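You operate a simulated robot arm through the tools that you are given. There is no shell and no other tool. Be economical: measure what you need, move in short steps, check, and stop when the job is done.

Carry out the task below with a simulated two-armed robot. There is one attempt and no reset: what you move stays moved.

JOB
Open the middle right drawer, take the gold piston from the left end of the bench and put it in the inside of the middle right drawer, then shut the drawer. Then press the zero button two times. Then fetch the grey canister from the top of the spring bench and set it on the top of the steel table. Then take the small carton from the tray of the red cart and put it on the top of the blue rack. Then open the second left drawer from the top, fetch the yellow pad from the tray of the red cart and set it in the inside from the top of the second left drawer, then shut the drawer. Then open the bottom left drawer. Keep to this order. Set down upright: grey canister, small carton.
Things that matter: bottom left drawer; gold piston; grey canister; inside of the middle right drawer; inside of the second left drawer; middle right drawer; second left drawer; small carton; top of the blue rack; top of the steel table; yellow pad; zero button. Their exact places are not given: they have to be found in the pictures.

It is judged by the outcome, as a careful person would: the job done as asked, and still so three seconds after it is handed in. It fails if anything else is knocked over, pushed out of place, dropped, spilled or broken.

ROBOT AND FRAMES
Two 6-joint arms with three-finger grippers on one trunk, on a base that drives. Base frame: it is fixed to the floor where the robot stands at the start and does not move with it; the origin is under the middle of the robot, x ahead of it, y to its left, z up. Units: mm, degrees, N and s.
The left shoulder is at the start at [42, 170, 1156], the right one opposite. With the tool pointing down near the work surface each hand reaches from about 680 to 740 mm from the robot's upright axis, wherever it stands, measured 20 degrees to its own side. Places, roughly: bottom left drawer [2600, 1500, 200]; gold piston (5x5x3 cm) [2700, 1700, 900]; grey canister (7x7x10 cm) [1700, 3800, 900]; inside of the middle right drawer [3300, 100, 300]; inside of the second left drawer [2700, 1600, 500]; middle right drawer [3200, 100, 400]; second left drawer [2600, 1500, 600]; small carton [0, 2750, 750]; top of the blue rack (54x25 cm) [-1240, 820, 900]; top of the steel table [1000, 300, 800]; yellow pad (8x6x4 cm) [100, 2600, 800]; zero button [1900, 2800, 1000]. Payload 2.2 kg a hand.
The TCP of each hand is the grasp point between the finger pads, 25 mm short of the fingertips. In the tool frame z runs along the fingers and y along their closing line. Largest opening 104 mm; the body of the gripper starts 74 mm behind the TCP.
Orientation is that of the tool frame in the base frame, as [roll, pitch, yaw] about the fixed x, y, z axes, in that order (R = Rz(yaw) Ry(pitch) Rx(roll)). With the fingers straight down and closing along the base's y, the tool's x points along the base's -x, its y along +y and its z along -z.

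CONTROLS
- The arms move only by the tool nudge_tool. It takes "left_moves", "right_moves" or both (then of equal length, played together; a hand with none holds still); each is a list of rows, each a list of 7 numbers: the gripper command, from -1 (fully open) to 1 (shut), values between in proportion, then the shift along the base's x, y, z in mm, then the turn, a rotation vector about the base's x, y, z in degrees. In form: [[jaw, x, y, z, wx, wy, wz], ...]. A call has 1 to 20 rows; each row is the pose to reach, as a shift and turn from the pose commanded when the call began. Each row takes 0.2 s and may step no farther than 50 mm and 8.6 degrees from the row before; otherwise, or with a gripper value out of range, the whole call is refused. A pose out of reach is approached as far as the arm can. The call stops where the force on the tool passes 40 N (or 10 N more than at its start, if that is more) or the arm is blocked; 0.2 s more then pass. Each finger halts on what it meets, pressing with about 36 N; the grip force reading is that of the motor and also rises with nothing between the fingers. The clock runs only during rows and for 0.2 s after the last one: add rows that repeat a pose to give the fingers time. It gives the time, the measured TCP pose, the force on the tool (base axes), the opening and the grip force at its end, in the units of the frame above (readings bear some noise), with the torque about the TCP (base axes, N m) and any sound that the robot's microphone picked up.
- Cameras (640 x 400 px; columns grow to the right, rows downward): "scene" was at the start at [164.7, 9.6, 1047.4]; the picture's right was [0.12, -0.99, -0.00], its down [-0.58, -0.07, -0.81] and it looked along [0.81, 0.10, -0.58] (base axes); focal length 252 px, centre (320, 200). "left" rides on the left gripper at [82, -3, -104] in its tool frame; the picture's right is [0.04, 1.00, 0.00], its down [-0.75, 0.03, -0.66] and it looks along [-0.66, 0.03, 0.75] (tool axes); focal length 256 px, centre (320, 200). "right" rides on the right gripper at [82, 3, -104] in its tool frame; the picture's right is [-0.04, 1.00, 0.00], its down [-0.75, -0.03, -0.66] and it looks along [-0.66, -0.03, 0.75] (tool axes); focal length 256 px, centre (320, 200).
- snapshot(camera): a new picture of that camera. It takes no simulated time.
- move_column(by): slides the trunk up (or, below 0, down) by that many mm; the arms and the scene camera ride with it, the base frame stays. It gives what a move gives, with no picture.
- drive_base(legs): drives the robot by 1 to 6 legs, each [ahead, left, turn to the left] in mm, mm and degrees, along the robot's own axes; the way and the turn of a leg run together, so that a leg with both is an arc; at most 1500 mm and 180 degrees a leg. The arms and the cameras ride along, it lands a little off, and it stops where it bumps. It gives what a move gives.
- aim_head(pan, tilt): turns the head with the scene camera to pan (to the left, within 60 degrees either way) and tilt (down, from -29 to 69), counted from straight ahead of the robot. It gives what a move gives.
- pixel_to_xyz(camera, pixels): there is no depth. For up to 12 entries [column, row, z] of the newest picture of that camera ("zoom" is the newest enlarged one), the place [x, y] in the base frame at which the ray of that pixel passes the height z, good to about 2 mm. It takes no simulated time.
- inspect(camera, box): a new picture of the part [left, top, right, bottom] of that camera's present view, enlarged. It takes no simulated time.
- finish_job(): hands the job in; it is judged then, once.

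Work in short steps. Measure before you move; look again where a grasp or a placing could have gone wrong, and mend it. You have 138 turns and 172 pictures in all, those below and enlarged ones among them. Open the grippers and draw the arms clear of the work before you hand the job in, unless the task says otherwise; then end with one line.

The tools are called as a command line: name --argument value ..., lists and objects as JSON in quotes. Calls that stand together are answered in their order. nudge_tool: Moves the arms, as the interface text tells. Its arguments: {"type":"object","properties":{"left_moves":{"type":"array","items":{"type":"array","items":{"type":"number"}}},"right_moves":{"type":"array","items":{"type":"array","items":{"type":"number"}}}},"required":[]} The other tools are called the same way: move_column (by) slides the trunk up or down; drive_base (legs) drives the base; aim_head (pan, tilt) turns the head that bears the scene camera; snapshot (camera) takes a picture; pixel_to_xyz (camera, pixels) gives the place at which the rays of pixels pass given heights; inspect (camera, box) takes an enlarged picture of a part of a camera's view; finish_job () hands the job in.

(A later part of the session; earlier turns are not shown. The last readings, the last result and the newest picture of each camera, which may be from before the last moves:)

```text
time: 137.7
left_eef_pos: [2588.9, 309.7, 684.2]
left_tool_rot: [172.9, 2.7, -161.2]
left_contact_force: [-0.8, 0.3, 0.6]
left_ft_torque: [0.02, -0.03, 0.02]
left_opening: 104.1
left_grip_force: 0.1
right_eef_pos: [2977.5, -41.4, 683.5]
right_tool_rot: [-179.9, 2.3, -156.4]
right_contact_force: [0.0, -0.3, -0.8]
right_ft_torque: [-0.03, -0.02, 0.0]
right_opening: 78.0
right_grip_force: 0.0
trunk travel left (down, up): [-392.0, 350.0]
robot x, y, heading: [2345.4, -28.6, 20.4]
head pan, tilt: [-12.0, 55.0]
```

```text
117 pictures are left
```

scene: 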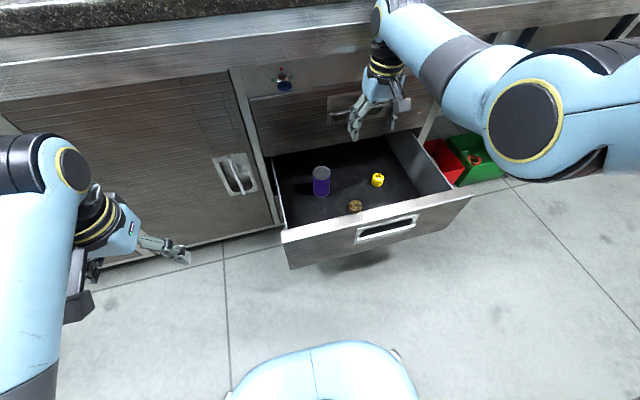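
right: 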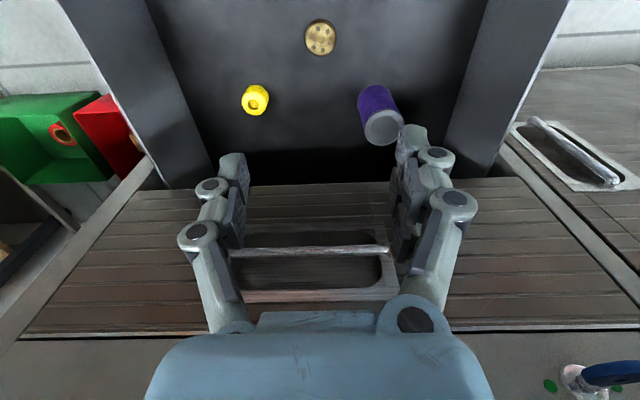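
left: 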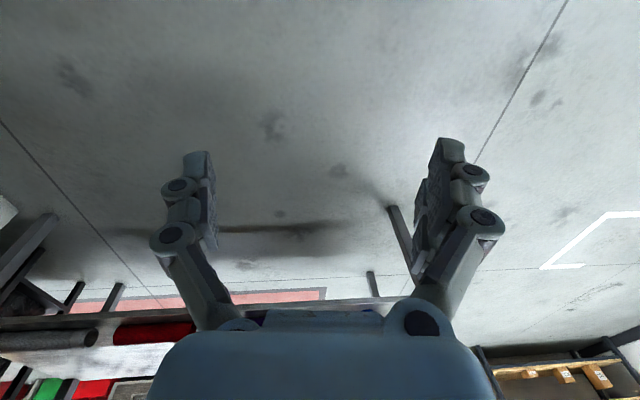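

The gold piston lies in the drawer (319,37). Now I back off 400, squaring to 23.5°, and lower a closed fist to handle height.

drive_base --legs '[[-400, -40, 3]]'

move_column --by -240

nudge_tool --right_moves '[[0, 0, 0, 0, 0, 0, 0], [1, 0, 0, 0, 0, 0, 0], [1, 0, 0, 0, 0, 0, 0], [1, 0, 0, 0, 0, 0, 0], [1, 0, 0, 0, 0, 0, 0]]'

snapshot --camera "scene"

```text
time: 140.2
left_eef_pos: [2221.2, 135.3, 684.9]
left_tool_rot: [172.9, 2.8, -158.7]
left_contact_force: [-0.6, 0.9, 0.5]
left_ft_torque: [0.03, 0.0, 0.0]
left_opening: 104.0
left_grip_force: 0.0
right_eef_pos: [2621.7, -199.9, 684.9]
right_tool_rot: [-179.8, 2.3, -154.2]
right_contact_force: [0.0, 1.1, 0.2]
right_ft_torque: [0.01, 0.03, 0.01]
right_opening: 78.2
right_grip_force: 0.1
trunk travel left (down, up): [-392.0, 350.0]
robot x, y, heading: [1987.8, -216.4, 22.9]
head pan, tilt: [-12.0, 55.0]
```

```text
time: 142.7
left_eef_pos: [2220.8, 135.8, 445.2]
left_tool_rot: [172.9, 2.8, -158.7]
left_contact_force: [-0.5, -0.1, 0.6]
left_ft_torque: [-0.01, -0.01, 0.02]
left_opening: 104.1
left_grip_force: 0.0
right_eef_pos: [2622.9, -198.2, 444.9]
right_tool_rot: [-179.8, 2.3, -154.0]
right_contact_force: [-0.8, 0.2, 0.5]
right_ft_torque: [-0.02, -0.02, -0.02]
right_opening: 78.2
right_grip_force: 0.0
trunk travel left (down, up): [-152.0, 590.0]
robot x, y, heading: [1990.8, -211.9, 22.8]
head pan, tilt: [-12.0, 55.0]
```

```text
time: 143.9
left_eef_pos: [2220.6, 135.3, 444.6]
left_tool_rot: [173.0, 2.8, -158.7]
left_contact_force: [-0.2, 0.6, 0.7]
left_ft_torque: [0.0, -0.01, -0.02]
left_opening: 104.0
left_grip_force: 0.1
right_eef_pos: [2623.0, -200.1, 443.1]
right_tool_rot: [-179.8, 2.3, -154.0]
right_contact_force: [-0.3, 0.3, -1.0]
right_ft_torque: [-0.04, 0.0, -0.03]
right_opening: 0.4
right_grip_force: 28.3
trunk travel left (down, up): [-152.0, 590.0]
robot x, y, heading: [1989.0, -214.0, 23.3]
head pan, tilt: [-12.0, 55.0]
```

```text
116 pictures are left
```

scene: 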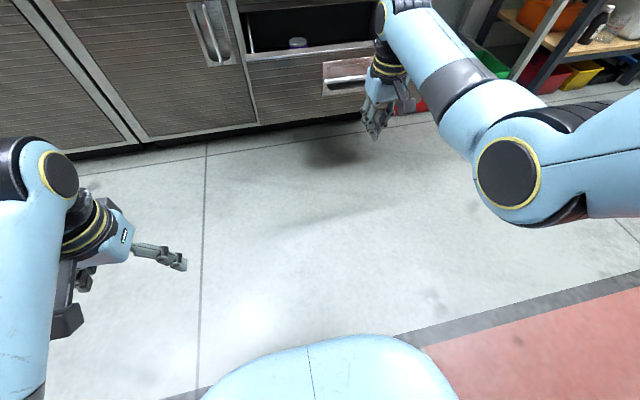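

Hand is centred on the handle, gap ≈255 mm. I drive ahead 480 in legs pushing the drawer, then check.

drive_base --legs '[[250, 0, 0], [120, 0, 0], [110, 0, 0]]'

snapshot --camera "scene"

```text
time: 147.4
left_eef_pos: [2669.8, 318.2, 444.4]
left_tool_rot: [172.9, 2.9, -159.5]
left_contact_force: [-0.2, -0.8, 0.0]
left_ft_torque: [-0.05, 0.0, 0.0]
left_opening: 104.1
left_grip_force: 0.0
right_eef_pos: [3067.6, -22.8, 445.0]
right_tool_rot: [-179.8, 2.3, -154.8]
right_contact_force: [1.1, -0.9, 0.6]
right_ft_torque: [0.0, 0.02, -0.01]
right_opening: 0.1
right_grip_force: 27.6
trunk travel left (down, up): [-152.0, 590.0]
robot x, y, heading: [2434.4, -29.4, 22.6]
head pan, tilt: [-12.0, 55.0]
```

```text
115 pictures are left
```

scene: 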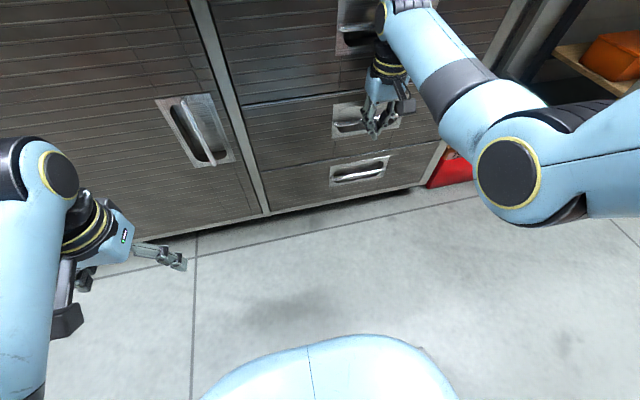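

Nearly shut. I push further with the arm until the force limit.

nudge_tool --right_moves '[[1, 18, 8, 0, 0, 0, 0], [1, 36, 16, 0, 0, 0, 0], [1, 46, 20, 0, 0, 0, 0], [1, 55, 24, 0, 0, 0, 0], [1, 64, 28, 0, 0, 0, 0]]'

inspect --camera "scene" --box '[180, 0, 480, 220]'

```text
time: 148.8
left_eef_pos: [2657.3, 279.2, 449.3]
left_tool_rot: [173.0, 3.6, -162.9]
left_contact_force: [0.4, -0.6, -0.2]
left_ft_torque: [0.04, 0.02, 0.01]
left_opening: 104.3
left_grip_force: 0.1
right_eef_pos: [3092.1, -63.5, 445.9]
right_tool_rot: [-179.6, 2.1, -158.3]
right_contact_force: [0.3, -0.5, 0.4]
right_ft_torque: [-0.01, -0.02, 0.01]
right_opening: 0.1
right_grip_force: 28.0
trunk travel left (down, up): [-152.0, 590.0]
robot x, y, heading: [2401.7, -50.4, 18.8]
head pan, tilt: [-12.0, 55.0]
stopped in row 5 (right hand): the arm was blocked; the commanded pose is now the measured one
```

```text
1.82 times, centred on (330, 110) of scene
```

zoom: 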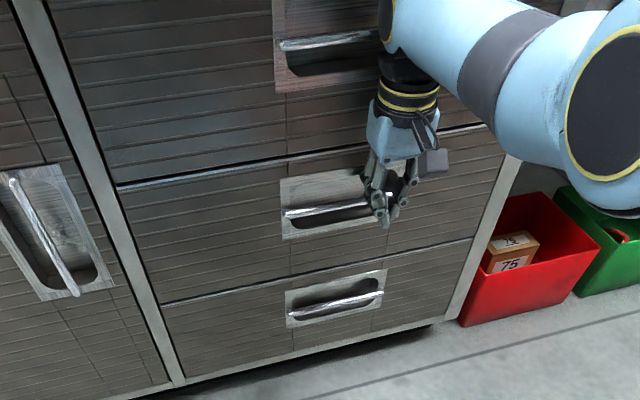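

The wrist likely touched the top drawer face first, so I back off, tilt the fingers forward ~35° and look.

nudge_tool --right_moves '[[1, -30, -13, 0, 0, 0, 0], [1, -60, -26, 0, 0, 0, 0], [1, -62, -27, 0, 3.2, -7.5, 0], [1, -64, -28, 0, 6.4, -15, 0], [1, -66, -29, 0, 9.6, -22.5, 0], [1, -68, -30, 0, 12.8, -30, 0], [1, -70, -30, 0, 15, -36, 0]]'

inspect --camera "scene" --box '[180, 0, 480, 220]'

snapshot --camera "right"

```text
time: 150.4
left_eef_pos: [2660.3, 282.9, 445.0]
left_tool_rot: [172.9, 2.9, -162.6]
left_contact_force: [-0.4, -0.4, -0.4]
left_ft_torque: [0.01, -0.01, 0.02]
left_opening: 104.4
left_grip_force: 0.1
right_eef_pos: [3028.0, -90.3, 434.1]
right_tool_rot: [179.8, 40.4, -158.3]
right_contact_force: [1.2, -0.4, 0.9]
right_ft_torque: [0.0, -0.02, 0.03]
right_opening: 0.0
right_grip_force: 28.3
trunk travel left (down, up): [-152.0, 590.0]
robot x, y, heading: [2406.5, -53.4, 19.4]
head pan, tilt: [-12.0, 55.0]
```

```text
1.82 times, centred on (330, 110) of scene
```

zoom: 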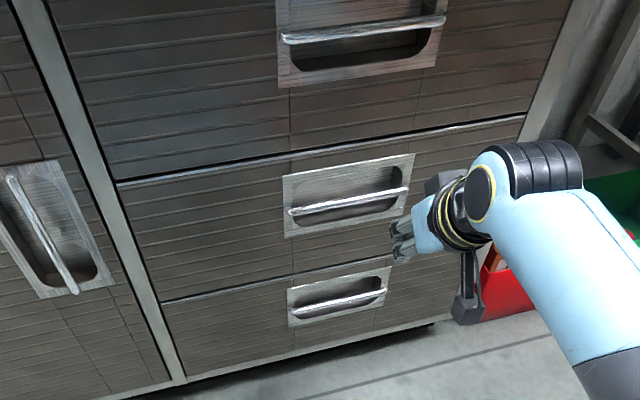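

```text
112 pictures are left
```

right: 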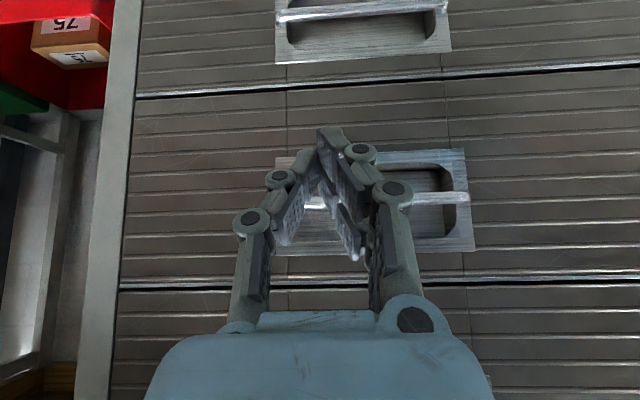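

I raise the fingertips to the plate's upper border and push forward until resisted.

nudge_tool --right_moves '[[1, 0, 0, 28, 0, 0, 0], [1, 10, 5, 55, 0, 0, 0], [1, 40, 18, 55, 0, 0, 0], [1, 60, 26, 55, 0, 0, 0], [1, 70, 31, 55, 0, 0, 0], [1, 80, 35, 55, 0, 0, 0], [1, 90, 40, 55, 0, 0, 0], [1, 100, 44, 55, 0, 0, 0], [1, 110, 48, 55, 0, 0, 0], [1, 120, 53, 55, 0, 0, 0]]'

snapshot --camera "right"

```text
time: 151.8
left_eef_pos: [2659.8, 280.8, 445.4]
left_tool_rot: [173.0, 2.9, -162.8]
left_contact_force: [0.1, 0.4, -0.9]
left_ft_torque: [0.01, -0.01, 0.0]
left_opening: 104.0
left_grip_force: 0.0
right_eef_pos: [3104.2, -57.8, 488.1]
right_tool_rot: [179.7, 39.7, -158.4]
right_contact_force: [-17.5, -5.6, 10.4]
right_ft_torque: [0.19, -0.18, 0.16]
right_opening: 0.0
right_grip_force: 29.2
trunk travel left (down, up): [-152.0, 590.0]
robot x, y, heading: [2404.4, -49.4, 19.0]
head pan, tilt: [-12.0, 55.0]
stopped in row 7 (right hand): the force on the tool passed its limit at 54 N (the readings are from after the stop); the commanded pose is now the measured one
```

```text
111 pictures are left
```

right: 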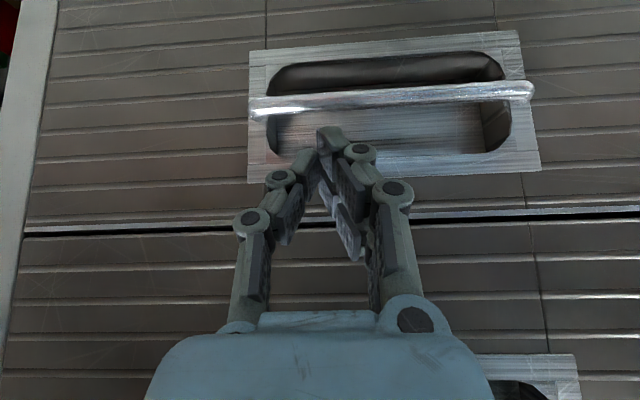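

Firm resistance (54 N) and seams look the same as the closed drawers. I retract and straighten the hand, then verify.

nudge_tool --right_moves '[[1, -20, -9, 0, 0, 0, 0], [1, -55, -24, 0, 0, 0, 0], [1, -70, -31, 0, -3.2, 7.5, 0], [1, -70, -31, 10, -6.4, 15, 0], [1, -70, -31, 20, -9.6, 22.5, 0], [1, -70, -31, 20, -12.8, 30, 0], [1, -70, -31, 20, -14.5, 35.5, 0]]'

drive_base --legs '[[-400, 0, 3]]'

aim_head --pan -12 --tilt 35

inspect --camera "scene" --box '[220, 40, 440, 190]'

```text
time: 153.4
left_eef_pos: [2659.5, 282.2, 444.1]
left_tool_rot: [172.9, 2.9, -162.8]
left_contact_force: [-0.4, 0.7, 0.1]
left_ft_torque: [0.0, 0.01, -0.01]
left_opening: 103.9
left_grip_force: 0.1
right_eef_pos: [3037.2, -86.6, 507.2]
right_tool_rot: [-179.9, 1.2, -158.2]
right_contact_force: [0.2, 0.2, 0.8]
right_ft_torque: [0.0, 0.02, 0.0]
right_opening: 0.0
right_grip_force: 27.8
trunk travel left (down, up): [-152.0, 590.0]
robot x, y, heading: [2407.4, -47.9, 19.1]
head pan, tilt: [-12.0, 55.0]
```

```text
time: 155.9
left_eef_pos: [2273.6, 156.1, 444.7]
left_tool_rot: [173.0, 2.9, -159.6]
left_contact_force: [-0.2, 0.6, 0.2]
left_ft_torque: [0.0, 0.03, 0.0]
left_opening: 104.1
left_grip_force: 0.0
right_eef_pos: [2667.7, -191.7, 505.7]
right_tool_rot: [-179.8, 1.3, -155.2]
right_contact_force: [0.2, 0.6, 0.1]
right_ft_torque: [0.01, 0.02, -0.01]
right_opening: 0.0
right_grip_force: 28.3
trunk travel left (down, up): [-152.0, 590.0]
robot x, y, heading: [2037.4, -185.2, 22.0]
head pan, tilt: [-12.0, 55.0]
```

```text
time: 156.8
left_eef_pos: [2271.8, 156.1, 446.2]
left_tool_rot: [173.1, 2.8, -159.7]
left_contact_force: [-0.5, 0.6, 0.2]
left_ft_torque: [0.01, 0.01, 0.01]
left_opening: 104.2
left_grip_force: 0.0
right_eef_pos: [2669.5, -192.2, 506.6]
right_tool_rot: [-179.9, 1.3, -155.2]
right_contact_force: [-0.5, -0.4, 0.4]
right_ft_torque: [0.01, -0.01, 0.01]
right_opening: 0.0
right_grip_force: 28.5
trunk travel left (down, up): [-152.0, 590.0]
robot x, y, heading: [2033.9, -185.4, 21.7]
head pan, tilt: [-12.0, 35.0]
```

```text
2.67 times, centred on (330, 115) of scene
```

zoom: 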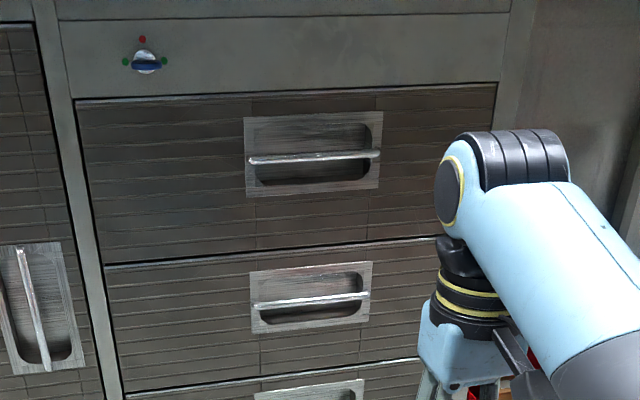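

Drawer flush shut. Next the zero button: raise the trunk 400 and strafe left ~2500 mm.

move_column --by 400

drive_base --legs '[[0, 1250, 1.5], [0, 1250, 0]]'

aim_head --pan 0 --tilt 20

snapshot --camera "scene"

```text
time: 160.6
left_eef_pos: [2272.7, 156.6, 844.2]
left_tool_rot: [172.9, 2.8, -159.7]
left_contact_force: [-0.8, -0.5, -0.1]
left_ft_torque: [-0.02, 0.0, -0.03]
left_opening: 103.9
left_grip_force: 0.1
right_eef_pos: [2667.9, -191.2, 906.1]
right_tool_rot: [-179.9, 1.3, -155.3]
right_contact_force: [0.0, 0.0, -0.7]
right_ft_torque: [-0.01, -0.02, 0.02]
right_opening: 0.1
right_grip_force: 28.3
trunk travel left (down, up): [-552.0, 190.0]
robot x, y, heading: [2036.2, -187.6, 22.1]
head pan, tilt: [-12.0, 35.0]
```

```text
time: 172.9
left_eef_pos: [1249.6, 2465.9, 843.7]
left_tool_rot: [173.0, 2.8, -158.2]
left_contact_force: [-0.2, -0.2, 0.8]
left_ft_torque: [-0.01, 0.0, -0.02]
left_opening: 104.0
left_grip_force: 0.2
right_eef_pos: [1654.3, 2128.0, 907.6]
right_tool_rot: [-179.8, 1.3, -153.7]
right_contact_force: [0.4, -0.7, 1.3]
right_ft_torque: [0.01, 0.0, 0.06]
right_opening: 0.0
right_grip_force: 28.2
trunk travel left (down, up): [-552.0, 190.0]
robot x, y, heading: [1019.5, 2116.8, 23.4]
head pan, tilt: [-12.0, 35.0]
```

```text
time: 173.6
left_eef_pos: [1248.8, 2464.9, 845.9]
left_tool_rot: [172.9, 2.8, -158.2]
left_contact_force: [-0.2, -0.7, 0.2]
left_ft_torque: [0.0, 0.0, 0.02]
left_opening: 104.0
left_grip_force: 0.0
right_eef_pos: [1654.3, 2128.4, 906.7]
right_tool_rot: [-179.9, 1.3, -153.8]
right_contact_force: [-0.6, 0.3, -0.2]
right_ft_torque: [-0.01, -0.01, -0.01]
right_opening: 0.0
right_grip_force: 28.3
trunk travel left (down, up): [-552.0, 190.0]
robot x, y, heading: [1024.9, 2114.9, 23.7]
head pan, tilt: [0.0, 20.0]
```

```text
109 pictures are left
```

scene: 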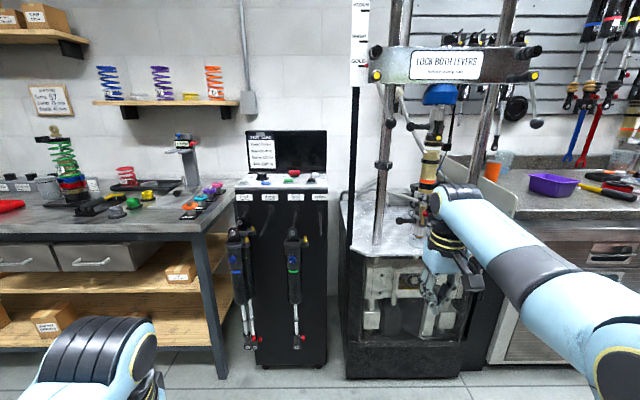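

The black cabinet's top has a row of buttons with labels below at about (280,178)–(280,196). Zoom in.

inspect --camera "scene" --box '[220, 125, 340, 215]'

pixel_to_xyz --camera "zoom" --pixels '[[235, 290, 1000], [400, 250, 1000], [520, 280, 1000], [100, 300, 1000], [570, 345, 1000], [90, 345, 1000]]'

```text
4.44 times, centred on (280, 170) of scene
```

zoom: 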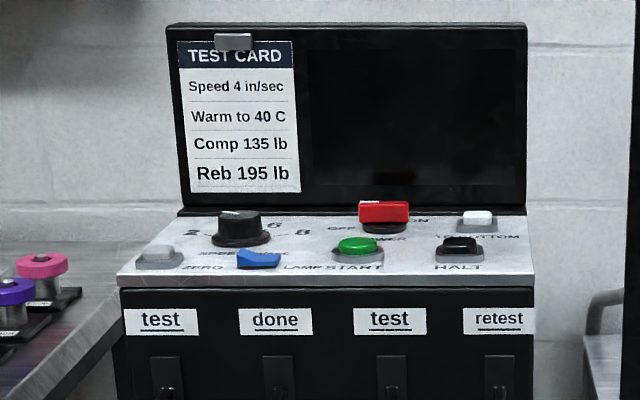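

```text
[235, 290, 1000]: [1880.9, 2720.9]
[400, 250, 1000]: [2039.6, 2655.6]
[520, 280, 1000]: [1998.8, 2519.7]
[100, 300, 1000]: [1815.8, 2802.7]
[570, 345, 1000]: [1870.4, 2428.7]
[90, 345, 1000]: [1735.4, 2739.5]
```

The "ZERO" button is the pale one at zoom (158,253), at the panel's left front. I'll press it from above with the closed right hand; measure it.

pixel_to_xyz --camera "zoom" --pixels '[[158, 250, 1000], [158, 250, 1030], [158, 250, 970], [238, 228, 1030]]'

drive_base --legs '[[0, 560, 0], [200, 0, 0]]'

move_column --by 180

aim_head --pan -12 --tilt 25

snapshot --camera "scene"

snapshot --camera "right"

```text
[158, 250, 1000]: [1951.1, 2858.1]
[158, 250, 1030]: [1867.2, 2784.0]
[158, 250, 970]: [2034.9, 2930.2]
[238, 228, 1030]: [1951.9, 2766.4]
```

```text
time: 178.0
left_eef_pos: [1215.4, 3055.0, 844.7]
left_tool_rot: [173.0, 2.6, -158.3]
left_contact_force: [1.2, 0.5, 0.2]
left_ft_torque: [-0.04, 0.05, 0.0]
left_opening: 104.2
left_grip_force: 0.0
right_eef_pos: [1621.1, 2716.5, 906.4]
right_tool_rot: [-179.8, 1.2, -153.8]
right_contact_force: [0.3, -0.1, -0.7]
right_ft_torque: [-0.01, 0.04, 0.02]
right_opening: 0.2
right_grip_force: 28.7
trunk travel left (down, up): [-552.0, 190.0]
robot x, y, heading: [985.7, 2706.7, 23.4]
head pan, tilt: [0.0, 20.0]
```

```text
time: 180.0
left_eef_pos: [1215.4, 3052.9, 1024.7]
left_tool_rot: [173.0, 2.9, -158.2]
left_contact_force: [1.1, 0.4, 1.4]
left_ft_torque: [0.01, -0.01, 0.0]
left_opening: 104.0
left_grip_force: 0.0
right_eef_pos: [1620.9, 2715.8, 1086.9]
right_tool_rot: [-180.0, 1.3, -153.7]
right_contact_force: [0.3, 0.2, 0.2]
right_ft_torque: [0.02, 0.0, 0.0]
right_opening: 0.0
right_grip_force: 28.6
trunk travel left (down, up): [-732.0, 10.0]
robot x, y, heading: [989.3, 2703.9, 23.4]
head pan, tilt: [0.0, 20.0]
```

```text
time: 180.8
left_eef_pos: [1214.4, 3053.5, 1025.4]
left_tool_rot: [173.0, 2.7, -158.2]
left_contact_force: [-0.4, -0.2, 0.4]
left_ft_torque: [0.02, -0.02, -0.02]
left_opening: 103.4
left_grip_force: 0.1
right_eef_pos: [1619.9, 2715.5, 1086.5]
right_tool_rot: [-179.9, 1.3, -153.7]
right_contact_force: [0.1, -0.1, 0.5]
right_ft_torque: [0.0, -0.02, -0.04]
right_opening: 0.0
right_grip_force: 28.2
trunk travel left (down, up): [-732.0, 10.0]
robot x, y, heading: [986.8, 2702.4, 23.5]
head pan, tilt: [-12.0, 25.0]
```

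```text
107 pictures are left
```

scene: 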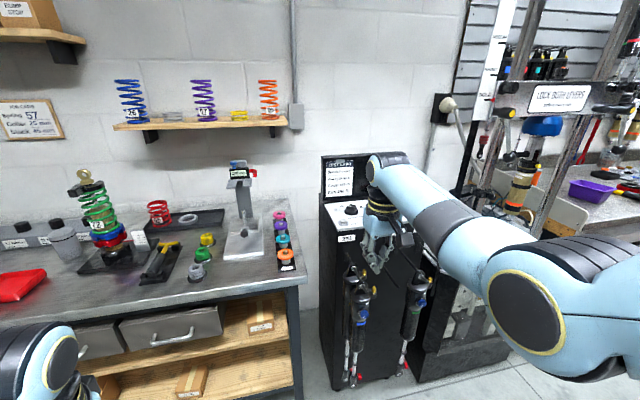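

```text
106 pictures are left
```

right: 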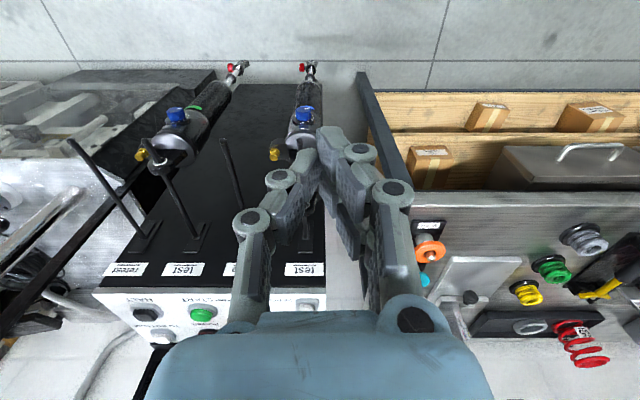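

Zero button appears at (310,304) in the right camera. I triangulate.

inspect --camera "scene" --box '[300, 140, 420, 260]'

pixel_to_xyz --camera "right" --pixels '[[310, 303, 980], [310, 303, 1000], [310, 303, 1020], [145, 312, 1000], [202, 312, 1000]]'

```text
3.33 times, centred on (360, 200) of scene
```

zoom: 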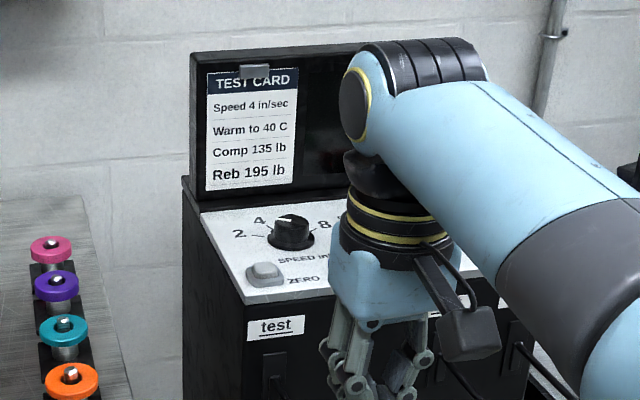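

```text
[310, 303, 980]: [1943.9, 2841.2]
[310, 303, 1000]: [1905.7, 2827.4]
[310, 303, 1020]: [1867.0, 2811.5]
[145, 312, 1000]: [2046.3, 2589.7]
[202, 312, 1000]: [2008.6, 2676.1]
```

pixel_to_xyz --camera "zoom" --pixels '[[265, 268, 980], [265, 268, 1000], [265, 268, 1020], [265, 268, 1040]]'

```text
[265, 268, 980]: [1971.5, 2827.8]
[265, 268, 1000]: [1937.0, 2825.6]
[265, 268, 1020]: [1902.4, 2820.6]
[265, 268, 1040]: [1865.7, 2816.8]
```

Scene rays agree on about (1912,2822,1014). I drive the hand to just short of it (250 mm ahead) and look again.

drive_base --legs '[[255, -14, 0]]'

snapshot --camera "right"

```text
time: 182.6
left_eef_pos: [1447.3, 3139.9, 1025.9]
left_tool_rot: [173.0, 2.7, -158.2]
left_contact_force: [0.2, -0.2, 0.7]
left_ft_torque: [0.01, 0.02, -0.01]
left_opening: 103.9
left_grip_force: 0.1
right_eef_pos: [1851.7, 2803.5, 1085.9]
right_tool_rot: [-179.9, 1.2, -153.8]
right_contact_force: [0.8, 0.4, 0.0]
right_ft_torque: [-0.02, 0.03, 0.01]
right_opening: 0.3
right_grip_force: 28.2
trunk travel left (down, up): [-732.0, 10.0]
robot x, y, heading: [1221.5, 2790.6, 23.7]
head pan, tilt: [-12.0, 25.0]
```

```text
104 pictures are left
```

right: 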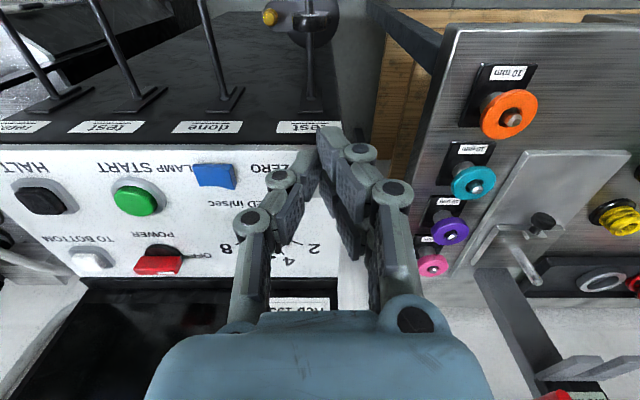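

The button hides behind the fingertips near (322,172), beside the ZERO label at (278,165). I measure and open the fingers briefly to see it.

nudge_tool --right_moves '[[0, 0, 0, 0, 0, 0, 0], [-0.6, 0, 0, 0, 0, 0, 0], [-0.6, 0, 0, 0, 0, 0, 0], [-0.6, 0, 0, 0, 0, 0, 0]]'

snapshot --camera "right"

pixel_to_xyz --camera "right" --pixels '[[322, 172, 1000], [322, 172, 1014], [322, 172, 1025], [310, 140, 1000]]'

```text
time: 183.6
left_eef_pos: [1447.6, 3140.1, 1025.0]
left_tool_rot: [173.0, 2.8, -158.3]
left_contact_force: [0.7, -0.1, 0.2]
left_ft_torque: [-0.04, -0.02, 0.0]
left_opening: 104.4
left_grip_force: 0.1
right_eef_pos: [1852.6, 2803.1, 1087.5]
right_tool_rot: [-179.9, 1.3, -153.7]
right_contact_force: [-0.3, 0.3, 0.3]
right_ft_torque: [-0.03, -0.01, -0.03]
right_opening: 83.5
right_grip_force: 0.1
trunk travel left (down, up): [-732.0, 10.0]
robot x, y, heading: [1219.7, 2790.0, 23.9]
head pan, tilt: [-12.0, 25.0]
```

```text
103 pictures are left
```

right: 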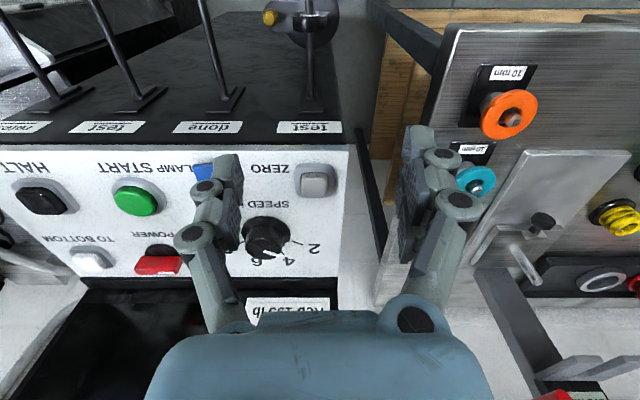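

```text
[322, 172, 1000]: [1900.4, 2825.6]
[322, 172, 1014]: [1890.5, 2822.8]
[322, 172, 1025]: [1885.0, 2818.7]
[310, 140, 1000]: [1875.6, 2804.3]
```

Now the button shows clearly at (317,181), ≈(1899,2822). Driving ahead 50 mm puts the hand right over it; then close the fist and look.

drive_base --legs '[[51, 0, 0]]'

snapshot --camera "right"

```text
time: 184.5
left_eef_pos: [1491.1, 3159.6, 1024.5]
left_tool_rot: [172.9, 2.9, -158.2]
left_contact_force: [-0.1, 0.3, 0.1]
left_ft_torque: [0.01, 0.0, 0.02]
left_opening: 104.2
left_grip_force: 0.0
right_eef_pos: [1896.6, 2822.5, 1085.7]
right_tool_rot: [180.0, 1.3, -153.6]
right_contact_force: [-0.3, -0.3, 0.2]
right_ft_torque: [0.0, 0.02, 0.03]
right_opening: 83.3
right_grip_force: 0.0
trunk travel left (down, up): [-732.0, 10.0]
robot x, y, heading: [1262.6, 2808.8, 23.6]
head pan, tilt: [-12.0, 25.0]
```

```text
102 pictures are left
```

right: 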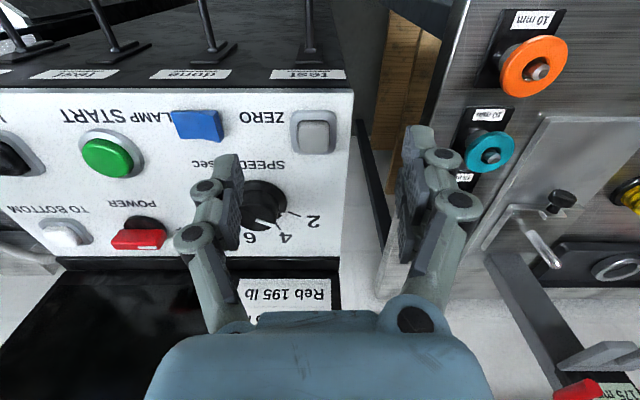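

Parallax puts the button top near z≈995 and ~18 mm further forward. I close the fist, shift and go down to z≈1045.

nudge_tool --right_moves '[[0, 8, 1, 0, 0, 0, 0], [1, 17, 3, 0, 0, 0, 0], [1, 17, 3, 0, 0, 0, 0], [1, 17, 3, -20, 0, 0, 0], [1, 17, 3, -40, 0, 0, 0], [1, 17, 3, -40, 0, 0, 0]]'

snapshot --camera "right"

inspect --camera "scene" --box '[260, 150, 440, 270]'

```text
time: 185.9
left_eef_pos: [1491.1, 3159.9, 1025.4]
left_tool_rot: [173.0, 2.8, -158.2]
left_contact_force: [-0.5, 0.6, 0.4]
left_ft_torque: [-0.02, -0.03, 0.04]
left_opening: 104.0
left_grip_force: 0.0
right_eef_pos: [1914.1, 2822.4, 1048.8]
right_tool_rot: [-180.0, 1.3, -153.6]
right_contact_force: [-0.1, 0.4, -0.2]
right_ft_torque: [0.01, 0.0, 0.0]
right_opening: 0.2
right_grip_force: 28.2
trunk travel left (down, up): [-732.0, 10.0]
robot x, y, heading: [1267.0, 2805.2, 23.5]
head pan, tilt: [-12.0, 25.0]
```

```text
101 pictures are left
```

right: 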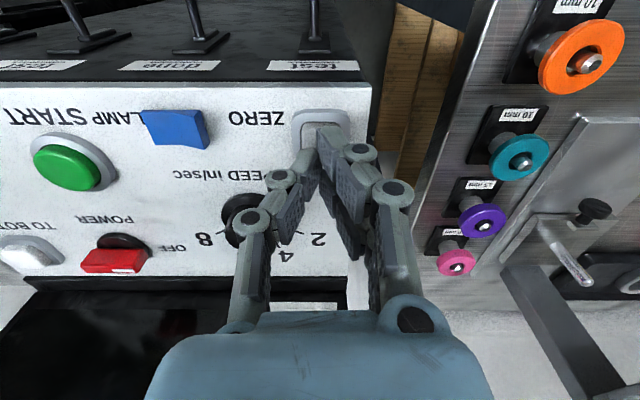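

```text
3.33 times, centred on (350, 210) of scene
```

zoom: 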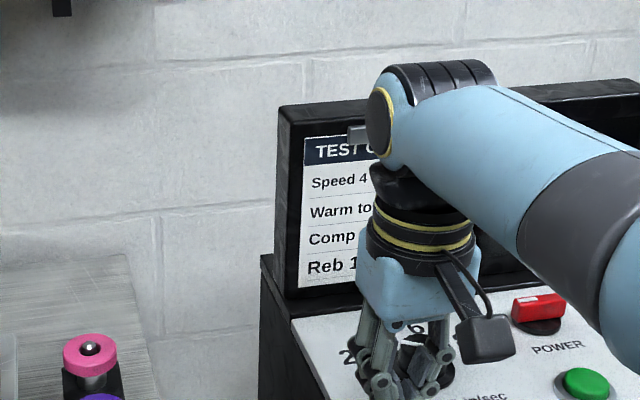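

The fist is over the button (bezel centred at col 320). I descend in small steps watching force and sound.

nudge_tool --right_moves '[[1, 4, 2, -6, 0, 0, 0], [1, 4, 2, -12, 0, 0, 0], [1, 4, 2, -16, 0, 0, 0], [1, 4, 2, -20, 0, 0, 0]]'

snapshot --camera "right"

```text
time: 187.0
left_eef_pos: [1487.6, 3158.2, 1026.0]
left_tool_rot: [172.9, 2.9, -158.2]
left_contact_force: [-0.5, -0.1, 0.5]
left_ft_torque: [0.04, -0.01, 0.0]
left_opening: 104.0
left_grip_force: 0.0
right_eef_pos: [1917.4, 2826.2, 1033.8]
right_tool_rot: [-179.9, 1.7, -153.7]
right_contact_force: [-13.1, -4.3, 23.2]
right_ft_torque: [-0.16, 0.67, 0.04]
right_opening: 5.9
right_grip_force: 28.1
trunk travel left (down, up): [-732.0, 10.0]
robot x, y, heading: [1266.0, 2806.2, 23.3]
head pan, tilt: [-12.0, 25.0]
heard: click
stopped in row 4 (right hand): the force on the tool passed its limit at 41 N (the readings are from after the stop); the commanded pose is now the measured one
```

```text
99 pictures are left
```

right: 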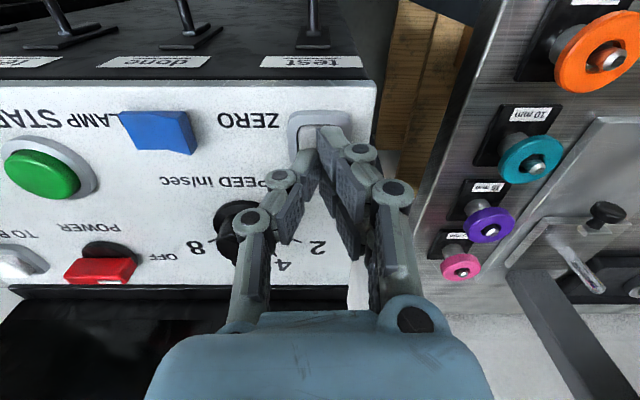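

One click heard. I lift 20 mm to release.

nudge_tool --right_moves '[[1, 0, 0, 8, 0, 0, 0], [1, 0, 0, 20, 0, 0, 0], [1, 0, 0, 20, 0, 0, 0], [1, 0, 0, 20, 0, 0, 0]]'

nudge_tool --right_moves '[[1, 0, 0, -8, 0, 0, 0], [1, 0, 0, -14, 0, 0, 0], [1, 0, 0, -18, 0, 0, 0], [1, 0, 0, -21, 0, 0, 0]]'

```text
time: 188.0
left_eef_pos: [1492.0, 3160.6, 1024.4]
left_tool_rot: [173.1, 2.8, -158.2]
left_contact_force: [0.2, 0.7, 0.1]
left_ft_torque: [0.0, 0.01, 0.0]
left_opening: 104.1
left_grip_force: 0.2
right_eef_pos: [1921.5, 2827.7, 1050.0]
right_tool_rot: [-179.7, 1.7, -153.7]
right_contact_force: [0.6, 0.4, 0.5]
right_ft_torque: [-0.01, -0.02, 0.03]
right_opening: 0.0
right_grip_force: 28.7
trunk travel left (down, up): [-732.0, 10.0]
robot x, y, heading: [1261.8, 2807.3, 23.4]
head pan, tilt: [-12.0, 25.0]
```

```text
time: 189.0
left_eef_pos: [1489.3, 3159.2, 1025.4]
left_tool_rot: [173.1, 2.9, -158.1]
left_contact_force: [0.1, -0.2, 0.2]
left_ft_torque: [0.01, -0.02, 0.02]
left_opening: 104.0
left_grip_force: 0.1
right_eef_pos: [1922.8, 2827.1, 1033.9]
right_tool_rot: [-179.8, 2.2, -153.8]
right_contact_force: [-0.1, -2.1, 27.2]
right_ft_torque: [-0.15, 0.56, 0.05]
right_opening: 6.2
right_grip_force: 28.1
trunk travel left (down, up): [-732.0, 10.0]
robot x, y, heading: [1262.0, 2808.5, 23.5]
head pan, tilt: [-12.0, 25.0]
heard: click
```

Second click heard. Lift, then back off and look at the spring bench for the grey canister.

nudge_tool --right_moves '[[1, 0, 0, 15, 0, 0, 0], [1, 0, 0, 45, 0, 0, 0], [1, -20, -9, 55, 0, 0, 0]]'

drive_base --legs '[[-250, 0, 0], [0, 700, 0]]'

aim_head --pan 0 --tilt 30

snapshot --camera "scene"

snapshot --camera "right"

```text
time: 189.8
left_eef_pos: [1491.7, 3159.3, 1025.2]
left_tool_rot: [173.1, 2.8, -158.2]
left_contact_force: [-0.9, -0.2, -0.1]
left_ft_torque: [0.01, -0.01, 0.0]
left_opening: 103.9
left_grip_force: 0.1
right_eef_pos: [1900.4, 2815.9, 1083.8]
right_tool_rot: [-179.8, 1.7, -153.6]
right_contact_force: [-0.5, 0.3, 0.5]
right_ft_torque: [0.02, 0.0, -0.03]
right_opening: 0.2
right_grip_force: 29.1
trunk travel left (down, up): [-732.0, 10.0]
robot x, y, heading: [1267.7, 2808.6, 23.6]
head pan, tilt: [-12.0, 25.0]
```

```text
time: 195.1
left_eef_pos: [1001.1, 3707.8, 1025.6]
left_tool_rot: [173.0, 2.8, -159.6]
left_contact_force: [-0.2, 0.0, 0.0]
left_ft_torque: [-0.02, 0.0, 0.01]
left_opening: 104.1
left_grip_force: 0.0
right_eef_pos: [1402.0, 3355.7, 1084.2]
right_tool_rot: [-179.8, 1.7, -155.2]
right_contact_force: [0.3, -0.2, 0.4]
right_ft_torque: [-0.01, -0.01, 0.02]
right_opening: 0.1
right_grip_force: 28.9
trunk travel left (down, up): [-732.0, 10.0]
robot x, y, heading: [765.4, 3364.3, 22.0]
head pan, tilt: [-12.0, 25.0]
```

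```text
time: 195.8
left_eef_pos: [1001.6, 3707.1, 1024.7]
left_tool_rot: [173.0, 2.8, -159.6]
left_contact_force: [-0.6, -0.1, 0.2]
left_ft_torque: [0.02, -0.02, 0.01]
left_opening: 104.2
left_grip_force: 0.1
right_eef_pos: [1402.1, 3355.2, 1084.4]
right_tool_rot: [-179.8, 1.8, -155.1]
right_contact_force: [0.4, 0.4, -0.7]
right_ft_torque: [0.02, 0.0, 0.01]
right_opening: 0.0
right_grip_force: 28.4
trunk travel left (down, up): [-732.0, 10.0]
robot x, y, heading: [764.8, 3365.2, 21.9]
head pan, tilt: [0.0, 30.0]
```

```text
98 pictures are left
```

scene: 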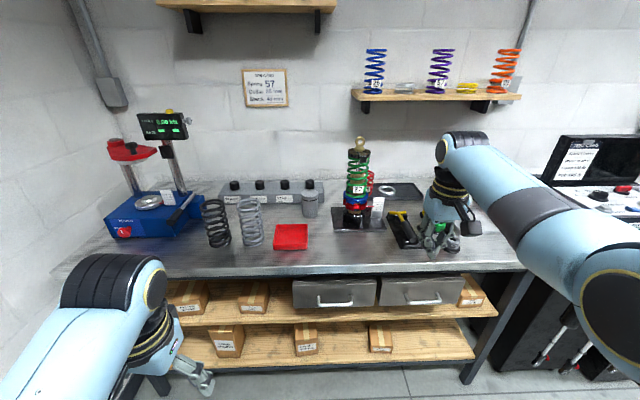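

```text
97 pictures are left
```

right: 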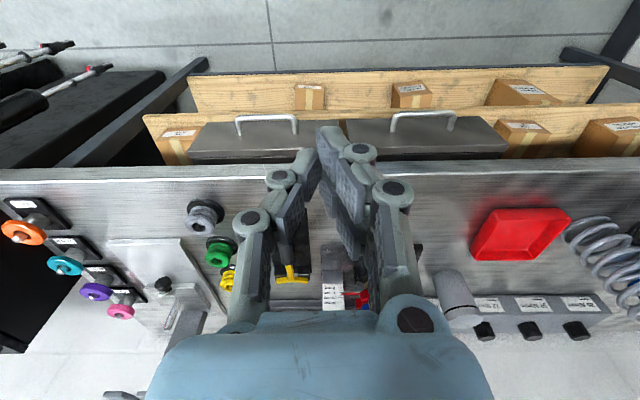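

Grey canister with lid at (310,203) in the scene. I zoom and measure.

inspect --camera "scene" --box '[200, 160, 400, 285]'

pixel_to_xyz --camera "scene" --pixels '[[310, 193, 1000], [310, 193, 980], [310, 217, 900], [310, 217, 880], [291, 248, 900], [60, 260, 900], [525, 265, 900]]'

pixel_to_xyz --camera "right" --pixels '[[463, 318, 1000], [463, 318, 980], [452, 275, 900], [0, 180, 900], [500, 160, 900]]'

```text
3.20 times, centred on (300, 222) of scene
```

zoom: 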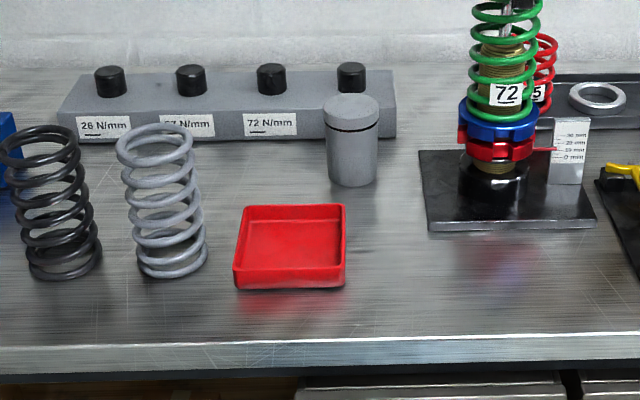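

```text
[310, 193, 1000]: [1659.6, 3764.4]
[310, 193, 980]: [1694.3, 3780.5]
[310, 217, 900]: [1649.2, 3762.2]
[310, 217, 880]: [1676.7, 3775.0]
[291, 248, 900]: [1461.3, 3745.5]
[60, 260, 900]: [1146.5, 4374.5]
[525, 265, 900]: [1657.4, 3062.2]
```

```text
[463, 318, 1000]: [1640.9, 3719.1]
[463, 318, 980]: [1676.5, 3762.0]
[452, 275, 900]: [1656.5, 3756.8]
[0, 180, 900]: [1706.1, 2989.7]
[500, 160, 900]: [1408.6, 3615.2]
```

Canister ≈ (1670,3770), standing z≈885–985. I extend the right hand 30 mm, raise the left hand out of the way, open the jaw and drive over near it (short of the final spot).

nudge_tool --right_moves '[[0, 10, 4, 0, 0, 0, 0], [-1, 20, 8, 0, 0, 0, 0], [-1, 28, 11, 5, 0, 0, 0]]' --left_moves '[[-1, 0, 0, 30, 0, 0, 0], [-1, 0, 0, 60, 0, 0, 0], [-1, 0, 0, 90, 0, 0, 0]]'

drive_base --legs '[[0, 284, 0], [280, 0, 0]]'

snapshot --camera "right"

snapshot --camera "scene"

```text
time: 196.6
left_eef_pos: [1003.4, 3706.4, 1113.3]
left_tool_rot: [173.0, 2.7, -159.6]
left_contact_force: [0.4, -0.1, 0.0]
left_ft_torque: [0.02, -0.03, -0.02]
left_opening: 104.0
left_grip_force: 0.1
right_eef_pos: [1430.8, 3367.3, 1089.3]
right_tool_rot: [-179.9, 1.7, -155.1]
right_contact_force: [-0.3, 0.5, 0.5]
right_ft_torque: [-0.01, -0.02, -0.01]
right_opening: 98.7
right_grip_force: 0.0
trunk travel left (down, up): [-732.0, 10.0]
robot x, y, heading: [766.3, 3360.9, 22.4]
head pan, tilt: [0.0, 30.0]
```

```text
time: 200.2
left_eef_pos: [1154.9, 4081.5, 1113.9]
left_tool_rot: [173.0, 2.7, -159.7]
left_contact_force: [-0.6, 0.5, 0.1]
left_ft_torque: [0.02, 0.02, -0.02]
left_opening: 103.9
left_grip_force: 0.0
right_eef_pos: [1581.4, 3743.1, 1088.5]
right_tool_rot: [-179.7, 1.7, -155.1]
right_contact_force: [0.2, 0.3, 0.5]
right_ft_torque: [0.0, 0.02, -0.02]
right_opening: 103.8
right_grip_force: 0.1
trunk travel left (down, up): [-732.0, 10.0]
robot x, y, heading: [918.2, 3737.1, 22.2]
head pan, tilt: [0.0, 30.0]
```

```text
95 pictures are left
```

right: 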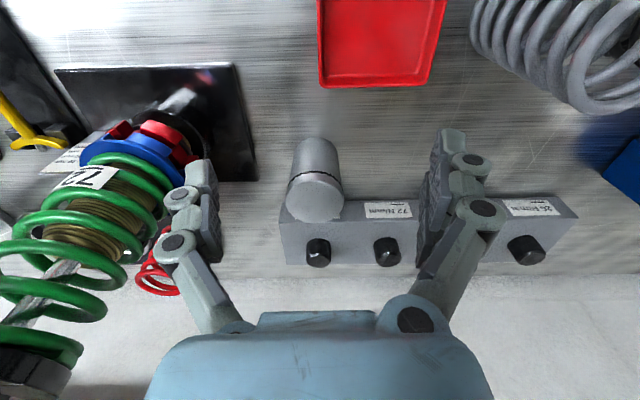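

```text
94 pictures are left
```

scene: 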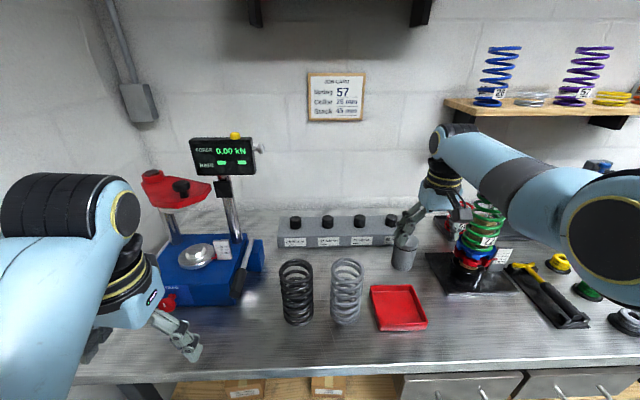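

Canister lid at (316,193), shock to its left in this view (~170 mm). Measure both.

pixel_to_xyz --camera "right" --pixels '[[316, 196, 985], [316, 196, 975], [316, 140, 885], [155, 160, 960], [190, 205, 1000], [60, 300, 1100], [300, 205, 940]]'

```text
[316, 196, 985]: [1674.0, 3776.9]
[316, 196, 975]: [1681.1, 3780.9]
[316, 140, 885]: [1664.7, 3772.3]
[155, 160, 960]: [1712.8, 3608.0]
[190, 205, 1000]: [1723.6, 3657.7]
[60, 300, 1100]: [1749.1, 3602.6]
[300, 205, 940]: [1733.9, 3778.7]
```

Estimate: lid centre ≈ (1682,3781), top ≈ 975. Drive 95 mm ahead, then lower 50 and look.

drive_base --legs '[[95, -2, 0]]'

move_column --by -50

snapshot --camera "right"

snapshot --camera "scene"

```text
time: 201.3
left_eef_pos: [1242.3, 4116.1, 1112.8]
left_tool_rot: [173.1, 2.7, -159.6]
left_contact_force: [0.2, -0.7, -0.3]
left_ft_torque: [-0.01, 0.04, -0.01]
left_opening: 103.9
left_grip_force: 0.1
right_eef_pos: [1669.0, 3777.2, 1088.5]
right_tool_rot: [-179.9, 1.6, -155.1]
right_contact_force: [1.2, -0.1, -0.1]
right_ft_torque: [-0.01, 0.02, -0.01]
right_opening: 104.0
right_grip_force: 0.1
trunk travel left (down, up): [-732.0, 10.0]
robot x, y, heading: [1004.7, 3771.3, 22.0]
head pan, tilt: [0.0, 30.0]
```

```text
time: 202.2
left_eef_pos: [1241.3, 4115.9, 1064.3]
left_tool_rot: [173.0, 2.9, -159.7]
left_contact_force: [0.0, 0.4, -0.1]
left_ft_torque: [-0.02, -0.04, 0.01]
left_opening: 103.8
left_grip_force: 0.1
right_eef_pos: [1668.3, 3776.8, 1037.5]
right_tool_rot: [-179.8, 1.6, -155.1]
right_contact_force: [-0.8, 0.1, -0.6]
right_ft_torque: [-0.01, -0.01, 0.01]
right_opening: 104.0
right_grip_force: 0.1
trunk travel left (down, up): [-682.0, 60.0]
robot x, y, heading: [1005.3, 3774.7, 22.2]
head pan, tilt: [0.0, 30.0]
```

```text
93 pictures are left
```

right: 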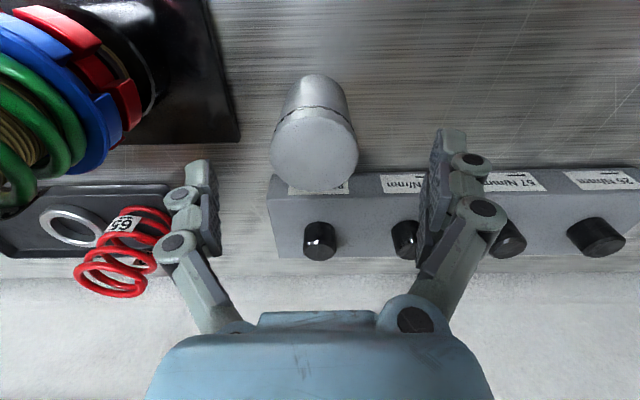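

```text
92 pictures are left
```

scene: 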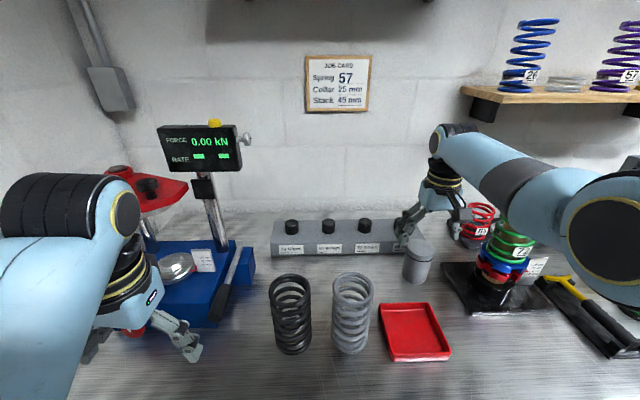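

Lid (314,150) → centre ≈ (1687,3780), top ≈ 970. I shift the hand and lower stepwise with open jaw.

nudge_tool --right_moves '[[-1, 10, 2, 0, 0, 0, 0], [-1, 18, 4, 0, 0, 0, 0], [-1, 18, 4, -20, 0, 0, 0], [-1, 18, 4, -20, 0, 0, 0]]'

snapshot --camera "right"

```text
time: 203.2
left_eef_pos: [1241.3, 4115.9, 1064.1]
left_tool_rot: [173.0, 2.8, -159.6]
left_contact_force: [0.2, -0.5, -0.8]
left_ft_torque: [0.0, -0.02, -0.03]
left_opening: 103.9
left_grip_force: 0.0
right_eef_pos: [1688.0, 3779.2, 1019.6]
right_tool_rot: [-179.8, 1.7, -155.2]
right_contact_force: [0.6, 0.0, 0.3]
right_ft_torque: [0.0, 0.01, 0.0]
right_opening: 103.9
right_grip_force: 0.0
trunk travel left (down, up): [-682.0, 60.0]
robot x, y, heading: [1001.7, 3768.9, 22.4]
head pan, tilt: [0.0, 30.0]
```

```text
91 pictures are left
```

right: 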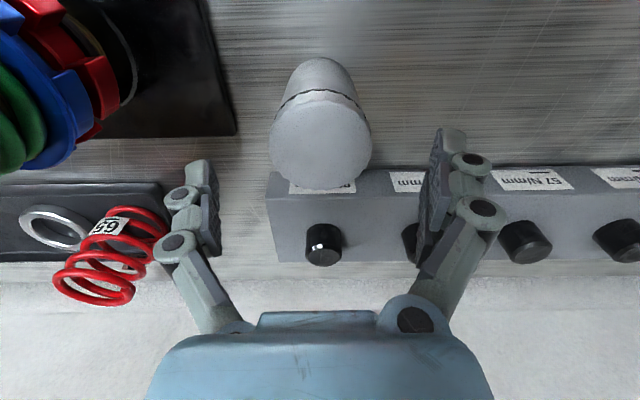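

Centred (321,140). I descend 80 mm in steps.

nudge_tool --right_moves '[[-1, 0, 0, -20, 0, 0, 0], [-1, 0, 0, -40, 0, 0, 0], [-1, 0, 0, -60, 0, 0, 0], [-1, 0, 0, -80, 0, 0, 0], [-1, 0, 0, -80, 0, 0, 0]]'

snapshot --camera "right"

inspect --camera "scene" --box '[330, 160, 530, 285]'

```text
time: 204.4
left_eef_pos: [1241.7, 4116.6, 1063.3]
left_tool_rot: [173.0, 2.8, -159.6]
left_contact_force: [0.2, 0.2, 0.1]
left_ft_torque: [-0.02, 0.05, 0.0]
left_opening: 103.9
left_grip_force: 0.1
right_eef_pos: [1660.4, 3770.4, 966.2]
right_tool_rot: [-179.8, 1.6, -155.1]
right_contact_force: [0.3, 1.1, 0.1]
right_ft_torque: [-0.02, 0.01, 0.03]
right_opening: 104.1
right_grip_force: 0.0
right hand out of reach, approached as far as the arm can: row 1, 2, 3, 4, 5
trunk travel left (down, up): [-682.0, 60.0]
robot x, y, heading: [1002.1, 3772.5, 22.1]
head pan, tilt: [0.0, 30.0]
```

```text
90 pictures are left
```

right: 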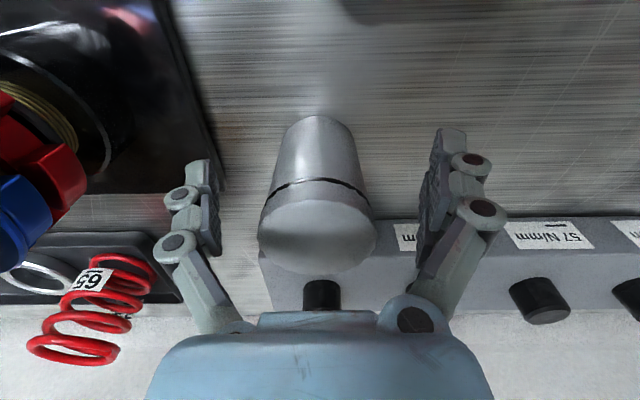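

```text
3.20 times, centred on (430, 222) of scene
```

zoom: 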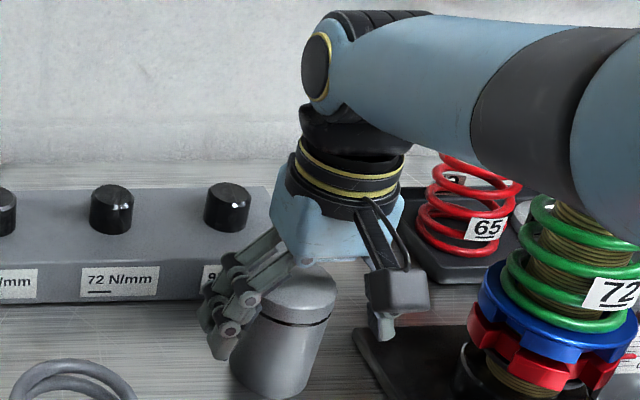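

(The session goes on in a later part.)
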